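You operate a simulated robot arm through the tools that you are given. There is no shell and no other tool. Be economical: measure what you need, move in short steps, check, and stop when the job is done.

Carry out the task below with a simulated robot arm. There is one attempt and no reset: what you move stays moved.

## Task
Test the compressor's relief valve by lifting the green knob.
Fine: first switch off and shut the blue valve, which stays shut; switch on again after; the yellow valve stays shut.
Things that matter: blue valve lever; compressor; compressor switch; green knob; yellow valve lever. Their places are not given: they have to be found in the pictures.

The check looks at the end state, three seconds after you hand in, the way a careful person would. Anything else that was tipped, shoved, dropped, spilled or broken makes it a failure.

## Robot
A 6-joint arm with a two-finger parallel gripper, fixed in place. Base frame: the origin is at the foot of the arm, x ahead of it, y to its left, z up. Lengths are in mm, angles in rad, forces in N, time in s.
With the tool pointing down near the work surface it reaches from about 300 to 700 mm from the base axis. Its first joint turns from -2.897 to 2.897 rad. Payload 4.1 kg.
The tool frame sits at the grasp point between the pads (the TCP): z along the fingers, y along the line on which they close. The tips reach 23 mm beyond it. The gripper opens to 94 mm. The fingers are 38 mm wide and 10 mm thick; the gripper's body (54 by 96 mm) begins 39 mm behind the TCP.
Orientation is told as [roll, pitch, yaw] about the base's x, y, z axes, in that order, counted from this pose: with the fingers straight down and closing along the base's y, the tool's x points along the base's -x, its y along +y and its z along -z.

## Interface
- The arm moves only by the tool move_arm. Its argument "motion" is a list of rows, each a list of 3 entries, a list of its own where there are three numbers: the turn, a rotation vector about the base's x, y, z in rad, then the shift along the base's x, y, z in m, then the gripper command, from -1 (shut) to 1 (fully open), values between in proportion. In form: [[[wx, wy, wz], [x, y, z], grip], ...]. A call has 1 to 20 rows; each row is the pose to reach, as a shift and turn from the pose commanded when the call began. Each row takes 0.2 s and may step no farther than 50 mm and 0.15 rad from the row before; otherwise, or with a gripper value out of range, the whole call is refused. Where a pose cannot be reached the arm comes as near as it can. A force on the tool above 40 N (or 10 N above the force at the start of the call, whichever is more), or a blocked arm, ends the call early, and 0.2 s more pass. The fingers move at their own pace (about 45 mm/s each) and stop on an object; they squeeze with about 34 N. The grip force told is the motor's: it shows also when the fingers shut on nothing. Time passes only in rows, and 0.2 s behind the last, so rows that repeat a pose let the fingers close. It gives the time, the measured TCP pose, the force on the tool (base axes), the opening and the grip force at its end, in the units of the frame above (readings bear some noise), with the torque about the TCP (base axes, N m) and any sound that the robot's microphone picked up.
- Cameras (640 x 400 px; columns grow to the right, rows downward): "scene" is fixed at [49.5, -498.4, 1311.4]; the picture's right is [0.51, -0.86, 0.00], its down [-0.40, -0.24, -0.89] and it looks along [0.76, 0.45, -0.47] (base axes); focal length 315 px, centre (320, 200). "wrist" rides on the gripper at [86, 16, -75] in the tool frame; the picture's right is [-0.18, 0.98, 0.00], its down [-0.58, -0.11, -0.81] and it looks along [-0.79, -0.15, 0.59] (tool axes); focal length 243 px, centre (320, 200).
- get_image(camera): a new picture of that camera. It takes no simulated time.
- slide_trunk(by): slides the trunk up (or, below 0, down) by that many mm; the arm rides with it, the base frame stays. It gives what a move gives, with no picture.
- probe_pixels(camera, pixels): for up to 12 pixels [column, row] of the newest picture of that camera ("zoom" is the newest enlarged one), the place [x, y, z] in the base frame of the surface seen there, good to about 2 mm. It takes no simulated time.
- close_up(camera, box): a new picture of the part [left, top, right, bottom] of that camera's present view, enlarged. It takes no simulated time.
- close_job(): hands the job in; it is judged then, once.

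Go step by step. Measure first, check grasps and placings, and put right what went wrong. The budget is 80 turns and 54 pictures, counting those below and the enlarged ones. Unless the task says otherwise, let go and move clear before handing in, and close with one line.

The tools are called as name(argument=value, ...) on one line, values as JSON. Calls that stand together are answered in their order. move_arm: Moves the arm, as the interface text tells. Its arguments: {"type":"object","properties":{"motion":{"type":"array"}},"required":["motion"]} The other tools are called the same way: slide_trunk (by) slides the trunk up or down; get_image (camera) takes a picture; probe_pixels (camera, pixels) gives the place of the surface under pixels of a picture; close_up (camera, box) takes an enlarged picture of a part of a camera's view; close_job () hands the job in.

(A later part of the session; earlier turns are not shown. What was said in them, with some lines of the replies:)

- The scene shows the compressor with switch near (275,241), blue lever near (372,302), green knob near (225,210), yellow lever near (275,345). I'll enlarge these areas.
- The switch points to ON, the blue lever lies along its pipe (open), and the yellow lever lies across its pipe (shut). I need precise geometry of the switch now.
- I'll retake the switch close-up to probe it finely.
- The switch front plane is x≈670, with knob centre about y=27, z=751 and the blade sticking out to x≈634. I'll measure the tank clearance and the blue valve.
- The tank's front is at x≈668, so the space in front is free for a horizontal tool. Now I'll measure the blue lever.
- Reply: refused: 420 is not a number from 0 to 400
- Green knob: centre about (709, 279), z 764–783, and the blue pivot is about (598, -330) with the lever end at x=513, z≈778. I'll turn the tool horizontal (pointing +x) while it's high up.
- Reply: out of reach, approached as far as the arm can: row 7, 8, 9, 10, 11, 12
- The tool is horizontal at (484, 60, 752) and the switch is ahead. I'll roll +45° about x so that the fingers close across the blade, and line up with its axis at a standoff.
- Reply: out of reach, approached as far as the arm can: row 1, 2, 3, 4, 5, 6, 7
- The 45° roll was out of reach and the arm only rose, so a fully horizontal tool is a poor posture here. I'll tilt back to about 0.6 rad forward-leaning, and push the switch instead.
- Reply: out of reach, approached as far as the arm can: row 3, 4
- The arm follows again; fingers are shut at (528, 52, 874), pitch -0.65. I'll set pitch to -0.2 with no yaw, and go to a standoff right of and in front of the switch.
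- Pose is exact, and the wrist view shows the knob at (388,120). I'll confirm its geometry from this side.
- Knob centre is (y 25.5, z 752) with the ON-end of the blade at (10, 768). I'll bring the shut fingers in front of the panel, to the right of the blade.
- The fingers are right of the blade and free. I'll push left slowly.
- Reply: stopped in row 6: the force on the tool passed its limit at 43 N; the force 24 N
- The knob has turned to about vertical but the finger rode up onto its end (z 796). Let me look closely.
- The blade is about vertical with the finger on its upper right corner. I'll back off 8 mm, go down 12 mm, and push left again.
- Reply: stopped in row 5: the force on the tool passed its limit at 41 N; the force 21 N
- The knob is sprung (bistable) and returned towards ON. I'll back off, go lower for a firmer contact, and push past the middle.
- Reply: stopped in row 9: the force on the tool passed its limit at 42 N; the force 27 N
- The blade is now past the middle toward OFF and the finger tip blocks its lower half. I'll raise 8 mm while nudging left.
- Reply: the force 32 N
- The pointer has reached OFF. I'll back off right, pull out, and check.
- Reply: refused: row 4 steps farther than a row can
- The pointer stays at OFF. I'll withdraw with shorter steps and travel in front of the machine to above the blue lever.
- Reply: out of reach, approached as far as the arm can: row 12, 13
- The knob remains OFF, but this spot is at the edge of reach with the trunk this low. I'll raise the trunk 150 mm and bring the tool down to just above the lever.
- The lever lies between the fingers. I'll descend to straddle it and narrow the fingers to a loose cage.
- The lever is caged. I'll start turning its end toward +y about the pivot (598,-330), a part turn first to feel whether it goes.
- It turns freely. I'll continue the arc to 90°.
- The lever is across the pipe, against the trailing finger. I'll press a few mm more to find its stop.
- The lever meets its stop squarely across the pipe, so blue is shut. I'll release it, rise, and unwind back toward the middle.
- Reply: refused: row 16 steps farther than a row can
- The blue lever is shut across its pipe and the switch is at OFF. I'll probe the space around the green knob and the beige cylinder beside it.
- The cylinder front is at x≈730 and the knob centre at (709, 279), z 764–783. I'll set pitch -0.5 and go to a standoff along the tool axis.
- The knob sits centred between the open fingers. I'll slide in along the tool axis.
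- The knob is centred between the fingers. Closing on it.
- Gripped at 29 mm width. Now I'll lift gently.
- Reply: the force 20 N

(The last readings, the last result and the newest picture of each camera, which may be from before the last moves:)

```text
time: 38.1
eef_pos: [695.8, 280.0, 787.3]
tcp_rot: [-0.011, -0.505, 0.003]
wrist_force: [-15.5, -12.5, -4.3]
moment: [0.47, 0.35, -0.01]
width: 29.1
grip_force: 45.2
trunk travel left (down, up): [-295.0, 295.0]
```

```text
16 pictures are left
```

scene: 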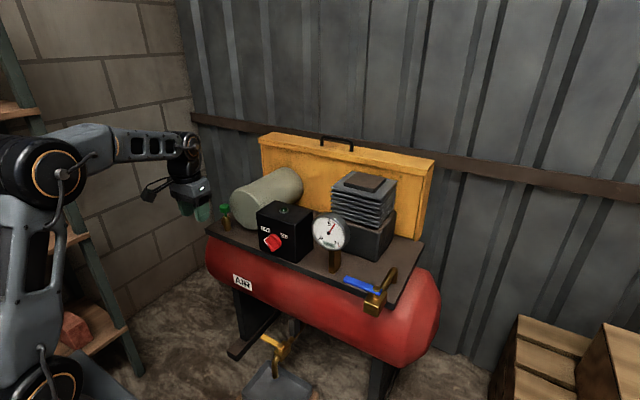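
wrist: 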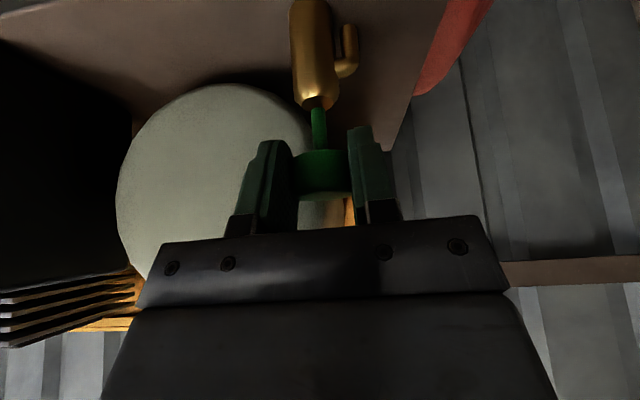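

The knob seems to be rising with the fingers but there's no sound yet. I'll check the knob height and the gauge in the scene view.

close_up(camera="scene", box=[195, 180, 365, 280])

move_arm(motion=[[[0, 0, 0], [0, 0, 0.002], -1], [[0, 0, 0], [0, 0, 0.004], -1], [[0, 0, 0], [0, 0, 0.004], -1], [[0, 0, 0], [0, 0, 0.004], -1]])

get_image(camera="wrist")

```text
3.76 times, centred on (280, 230) of scene
```

zoom: 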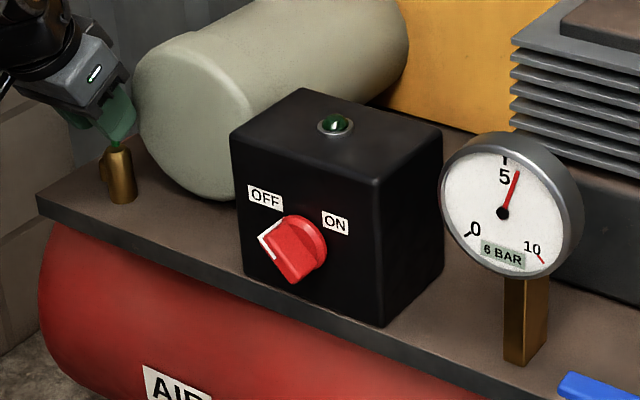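

```text
time: 39.1
eef_pos: [696.9, 280.5, 791.1]
tcp_rot: [-0.013, -0.504, 0.002]
wrist_force: [-19.1, -10.3, -6.2]
moment: [0.35, 0.74, -0.03]
width: 29.2
grip_force: 45.1
trunk travel left (down, up): [-295.0, 295.0]
```

```text
14 pictures are left
```

wrist: 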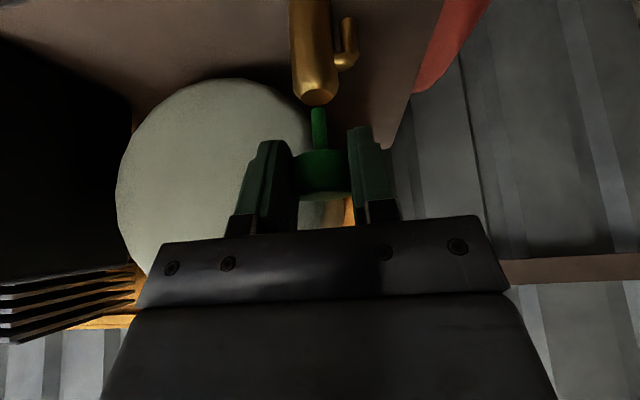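

The stem is well out of the brass body now. I'll look closely at the stem and gauge before going further.

close_up(camera="wrist", box=[270, 70, 370, 170])

close_up(camera="scene", box=[305, 200, 355, 255])

```text
4.00 times, centred on (320, 120) of wrist
```

zoom: 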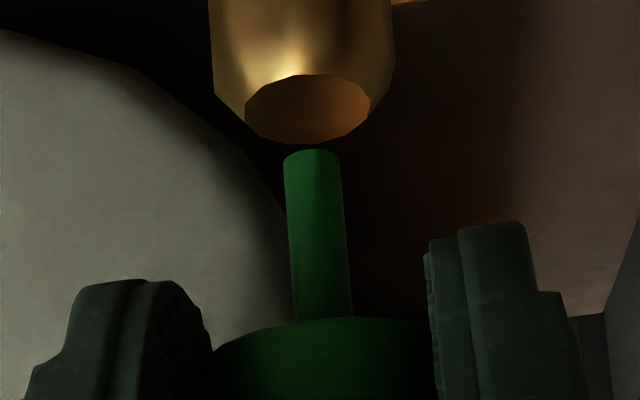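

```text
7.27 times, centred on (330, 228) of scene
```

zoom: 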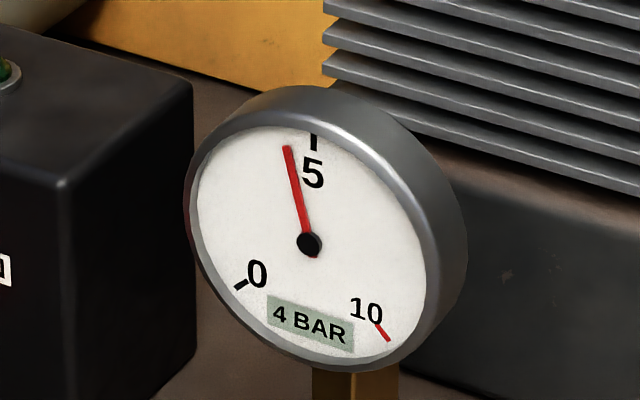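

The gauge dropped from 6 to 4 bar, so the relief valve blew. I'll lower the knob back down and release it.

move_arm(motion=[[[0, 0, 0], [0, 0, -0.003], -1], [[0, 0, 0], [0, 0, -0.006], -1], [[0, 0, 0], [0, 0, -0.009], -1], [[0, 0, 0], [0, 0, -0.0125], -1], [[0, 0, 0], [0, 0, -0.0125], -0.6], [[0, 0, 0], [0, 0, -0.0125], 0.06], [[0, 0, 0], [0, 0, -0.0125], 0.06], [[0, 0, 0], [0, 0, -0.0125], 0.06]])

close_up(camera="wrist", box=[250, 20, 410, 220])

close_up(camera="scene", box=[305, 200, 355, 255])

```text
time: 40.9
eef_pos: [696.6, 280.6, 779.2]
tcp_rot: [-0.009, -0.507, 0.002]
wrist_force: [-0.3, -0.1, 1.3]
moment: [0.0, -0.02, 0.01]
width: 49.9
grip_force: 0.0
trunk travel left (down, up): [-295.0, 295.0]
```

```text
2.00 times, centred on (330, 120) of wrist
```

zoom: 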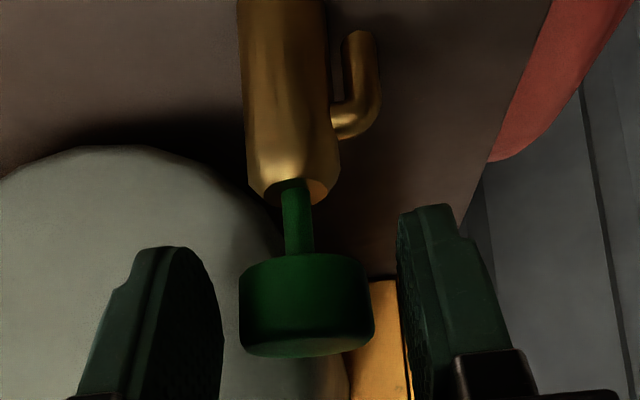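

```text
7.27 times, centred on (330, 228) of scene
```

zoom: 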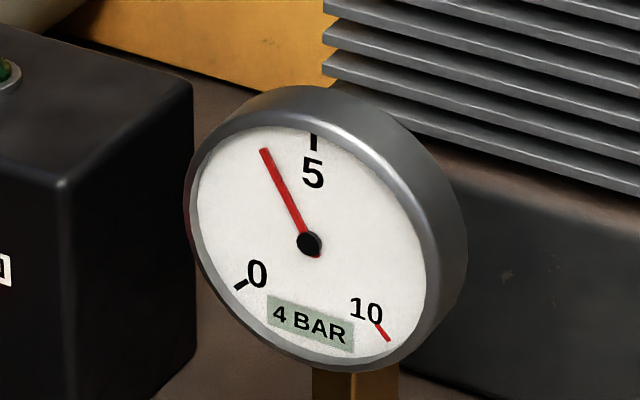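

Knob is back down and released. I'll withdraw along the tool axis and go to the left-hand standoff for the switch, fingers shut, pitch -0.2.

move_arm(motion=[[[0, 0, 0], [-0.013, 0, 0.023], 0.06], [[0, 0, 0], [-0.026, 0, 0.046], 0.06], [[0, 0, 0], [-0.038, 0, 0.067], 0.06], [[0, 0.06, 0], [-0.07, -0.02, 0.071], -0.5], [[0, 0.12, 0], [-0.1, -0.05, 0.071], -1], [[0, 0.18, 0], [-0.125, -0.085, 0.071], -1], [[0, 0.24, 0], [-0.137, -0.125, 0.071], -1], [[0, 0.305, 0], [-0.137, -0.165, 0.071], -1], [[0, 0.305, 0], [-0.137, -0.205, 0.071], -1], [[0, 0.305, 0], [-0.137, -0.205, 0.071], -1]])

get_image(camera="scene")

probe_pixels(camera="scene", pixels=[[224, 206], [224, 209], [224, 204]])

```text
time: 43.1
eef_pos: [560.3, 74.7, 850.8]
tcp_rot: [-0.012, -0.202, 0.002]
wrist_force: [0.8, -0.2, -0.2]
moment: [0.0, -0.01, 0.01]
width: 0.0
grip_force: 33.4
trunk travel left (down, up): [-295.0, 295.0]
```

```text
9 pictures are left
```

scene: 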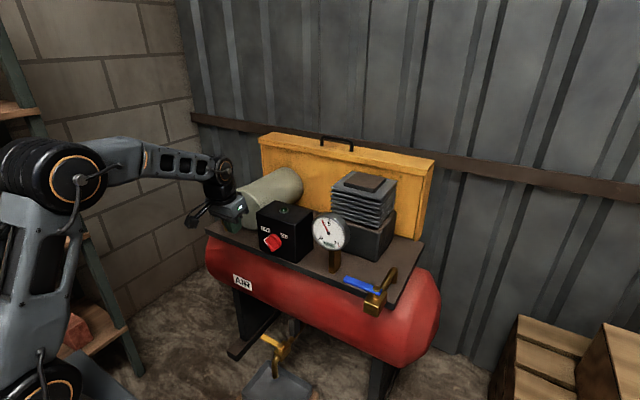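

```text
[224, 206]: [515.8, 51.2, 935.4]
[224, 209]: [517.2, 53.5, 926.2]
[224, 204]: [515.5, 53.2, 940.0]
```

Now the mirror of the switch-off push: down, in front of the panel, left of the blade.

move_arm(motion=[[[0, 0, 0], [0, 0, -0.038], -1], [[0, 0, 0], [0, 0, -0.075], -1], [[0, 0, 0], [0.03, 0, -0.075], -1], [[0, 0, 0], [0.055, 0, -0.075], -1], [[0, 0, 0], [0.072, 0, -0.075], -1], [[0, 0, 0], [0.072, 0, -0.075], -1]])

get_image(camera="wrist")

```text
time: 44.5
eef_pos: [632.4, 73.2, 775.1]
tcp_rot: [-0.01, -0.199, 0.003]
wrist_force: [-18.2, -0.4, -0.7]
moment: [0.06, -0.95, -0.04]
width: 0.0
grip_force: 34.2
trunk travel left (down, up): [-295.0, 295.0]
```

```text
8 pictures are left
```

wrist: 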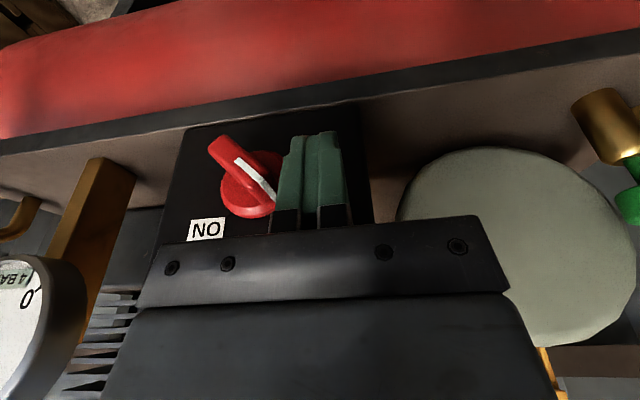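

Something lightly presses on the box front (x-force -18 N), so I'll back off 4 mm and then push right past the middle.

move_arm(motion=[[[0, 0, 0], [-0.005, 0, 0], -1], [[0, 0, 0], [-0.005, -0.006, 0], -1], [[0, 0, 0], [-0.005, -0.012, 0], -1], [[0, 0, 0], [-0.005, -0.015, 0], -1], [[0, 0, 0], [-0.005, -0.018, 0], -1], [[0, 0, 0], [-0.005, -0.021, 0], -1], [[0, 0, 0], [-0.005, -0.024, 0], -1], [[0, 0, 0], [-0.005, -0.027, 0], -1], [[0, 0, 0], [-0.005, -0.03, 0], -1], [[0, 0, 0], [-0.005, -0.032, 0], -1]])

get_image(camera="wrist")

```text
time: 46.5
eef_pos: [631.3, 42.1, 779.8]
tcp_rot: [-0.007, -0.208, -0.005]
wrist_force: [-0.4, -0.4, -1.1]
moment: [0.05, 0.0, 0.0]
width: 0.0
grip_force: 33.7
trunk travel left (down, up): [-295.0, 295.0]
stopped in row 9: the force on the tool passed its limit at 43 N (the readings are from after the stop); the commanded pose is now the measured one
```

```text
7 pictures are left
```

wrist: 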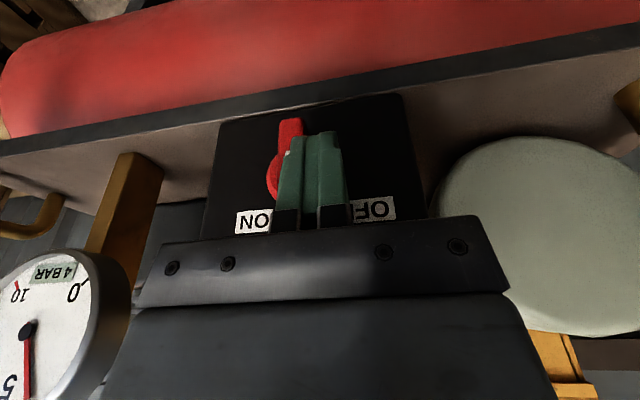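

Blade is about vertical. As before, I'll raise a little while nudging on to the right, a bit lower than last time's rise.

move_arm(motion=[[[0, 0, 0], [0, -0.002, 0], -1], [[0, 0, 0], [0, -0.004, 0.002], -1], [[0, 0, 0], [0, -0.006, 0.005], -1], [[0, 0, 0], [0, -0.008, 0.007], -1], [[0, 0, 0], [0, -0.01, 0.008], -1], [[0, 0, 0], [0, -0.01, 0.008], -1]])

get_image(camera="wrist")

```text
time: 47.9
eef_pos: [630.6, 37.0, 787.2]
tcp_rot: [-0.008, -0.209, -0.001]
wrist_force: [-0.1, -0.3, -0.2]
moment: [-0.02, 0.01, 0.03]
width: 0.0
grip_force: 34.3
trunk travel left (down, up): [-295.0, 295.0]
```

```text
6 pictures are left
```

wrist: 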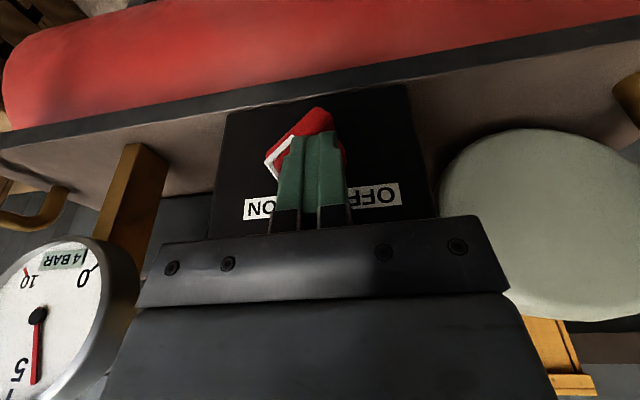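

The knob has flipped to ON with no force on the finger. I'll withdraw clear and check everything.

move_arm(motion=[[[0, 0, 0], [-0.002, 0.008, 0.002], -1], [[0, 0, 0], [-0.04, 0.01, 0.005], -1], [[0, 0, 0], [-0.08, 0.02, 0.02], -1], [[0, 0, 0], [-0.11, 0.05, 0.045], -1], [[0, 0, 0], [-0.13, 0.085, 0.07], -1], [[0, 0, 0], [-0.15, 0.12, 0.09], -1], [[0, 0, 0], [-0.17, 0.15, 0.11], -1], [[0, 0, 0], [-0.17, 0.19, 0.13], -1], [[0, 0, 0], [-0.17, 0.2, 0.13], 0], [[0, 0, 0], [-0.17, 0.2, 0.13], 0]])

get_image(camera="scene")

close_up(camera="scene", box=[205, 190, 365, 290])

```text
time: 50.0
eef_pos: [458.3, 240.0, 917.7]
tcp_rot: [-0.007, -0.21, -0.001]
wrist_force: [0.7, -0.5, -0.2]
moment: [-0.02, 0.02, -0.03]
width: 47.5
grip_force: 0.1
trunk travel left (down, up): [-295.0, 295.0]
```

```text
5 pictures are left
```

scene: 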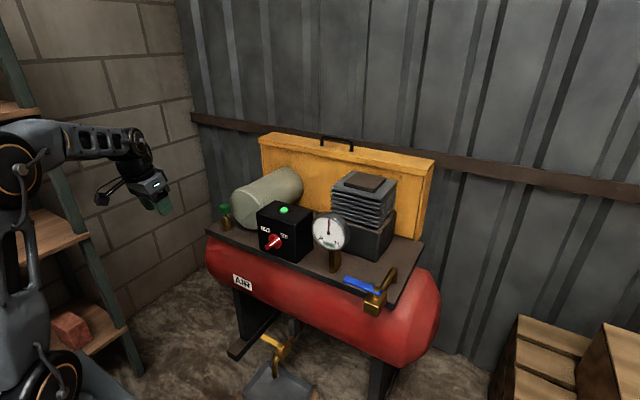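

```text
4.00 times, centred on (285, 240) of scene
```

zoom: 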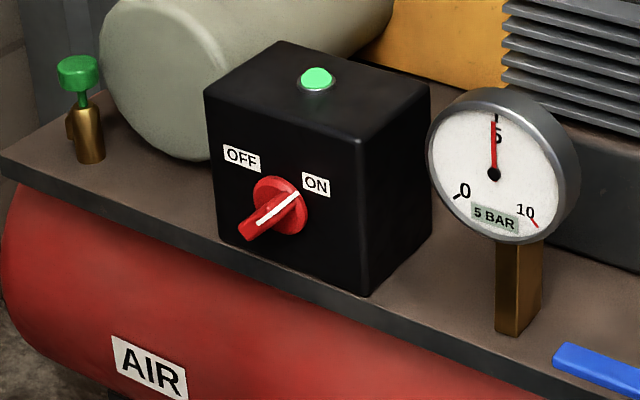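

Lamp is lit, switch at ON, and pressure is recovering (5 bar). I'll verify that the green knob is seated and the yellow lever unmoved.

probe_pixels(camera="zoom", pixels=[[78, 60], [78, 85], [78, 66]])

close_up(camera="scene", box=[220, 310, 355, 400])

close_up(camera="scene", box=[320, 240, 440, 320])

```text
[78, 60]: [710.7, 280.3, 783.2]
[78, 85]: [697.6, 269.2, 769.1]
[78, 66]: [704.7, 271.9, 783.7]
```

```text
4.44 times, centred on (288, 355) of scene
```

zoom: 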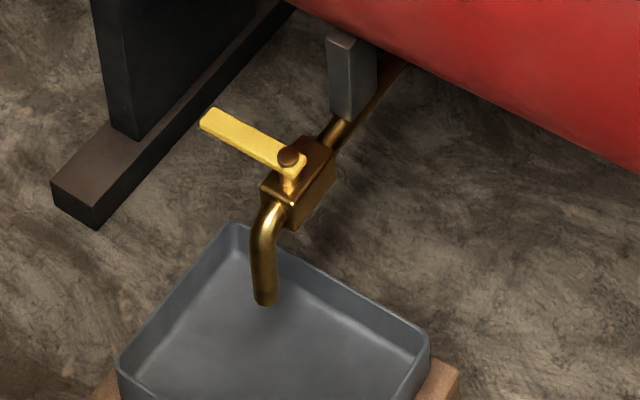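

```text
5.00 times, centred on (380, 280) of scene
```

zoom: 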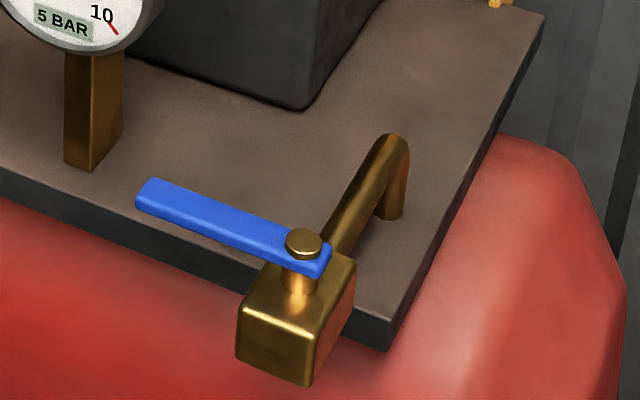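

The green knob is seated (top z≈783), blue is shut, yellow is unmoved and shut, the switch is on, and the arm is clear. Handing in.

close_job()

```text
The job is handed in.
```

The relief valve test is done: with the compressor off and the blue valve shut, lifting the green knob dropped the gauge from 6 to about 4 bar. The knob is back down, the compressor is on again and had recovered to 5 bar, and both the blue and yellow valves are shut.
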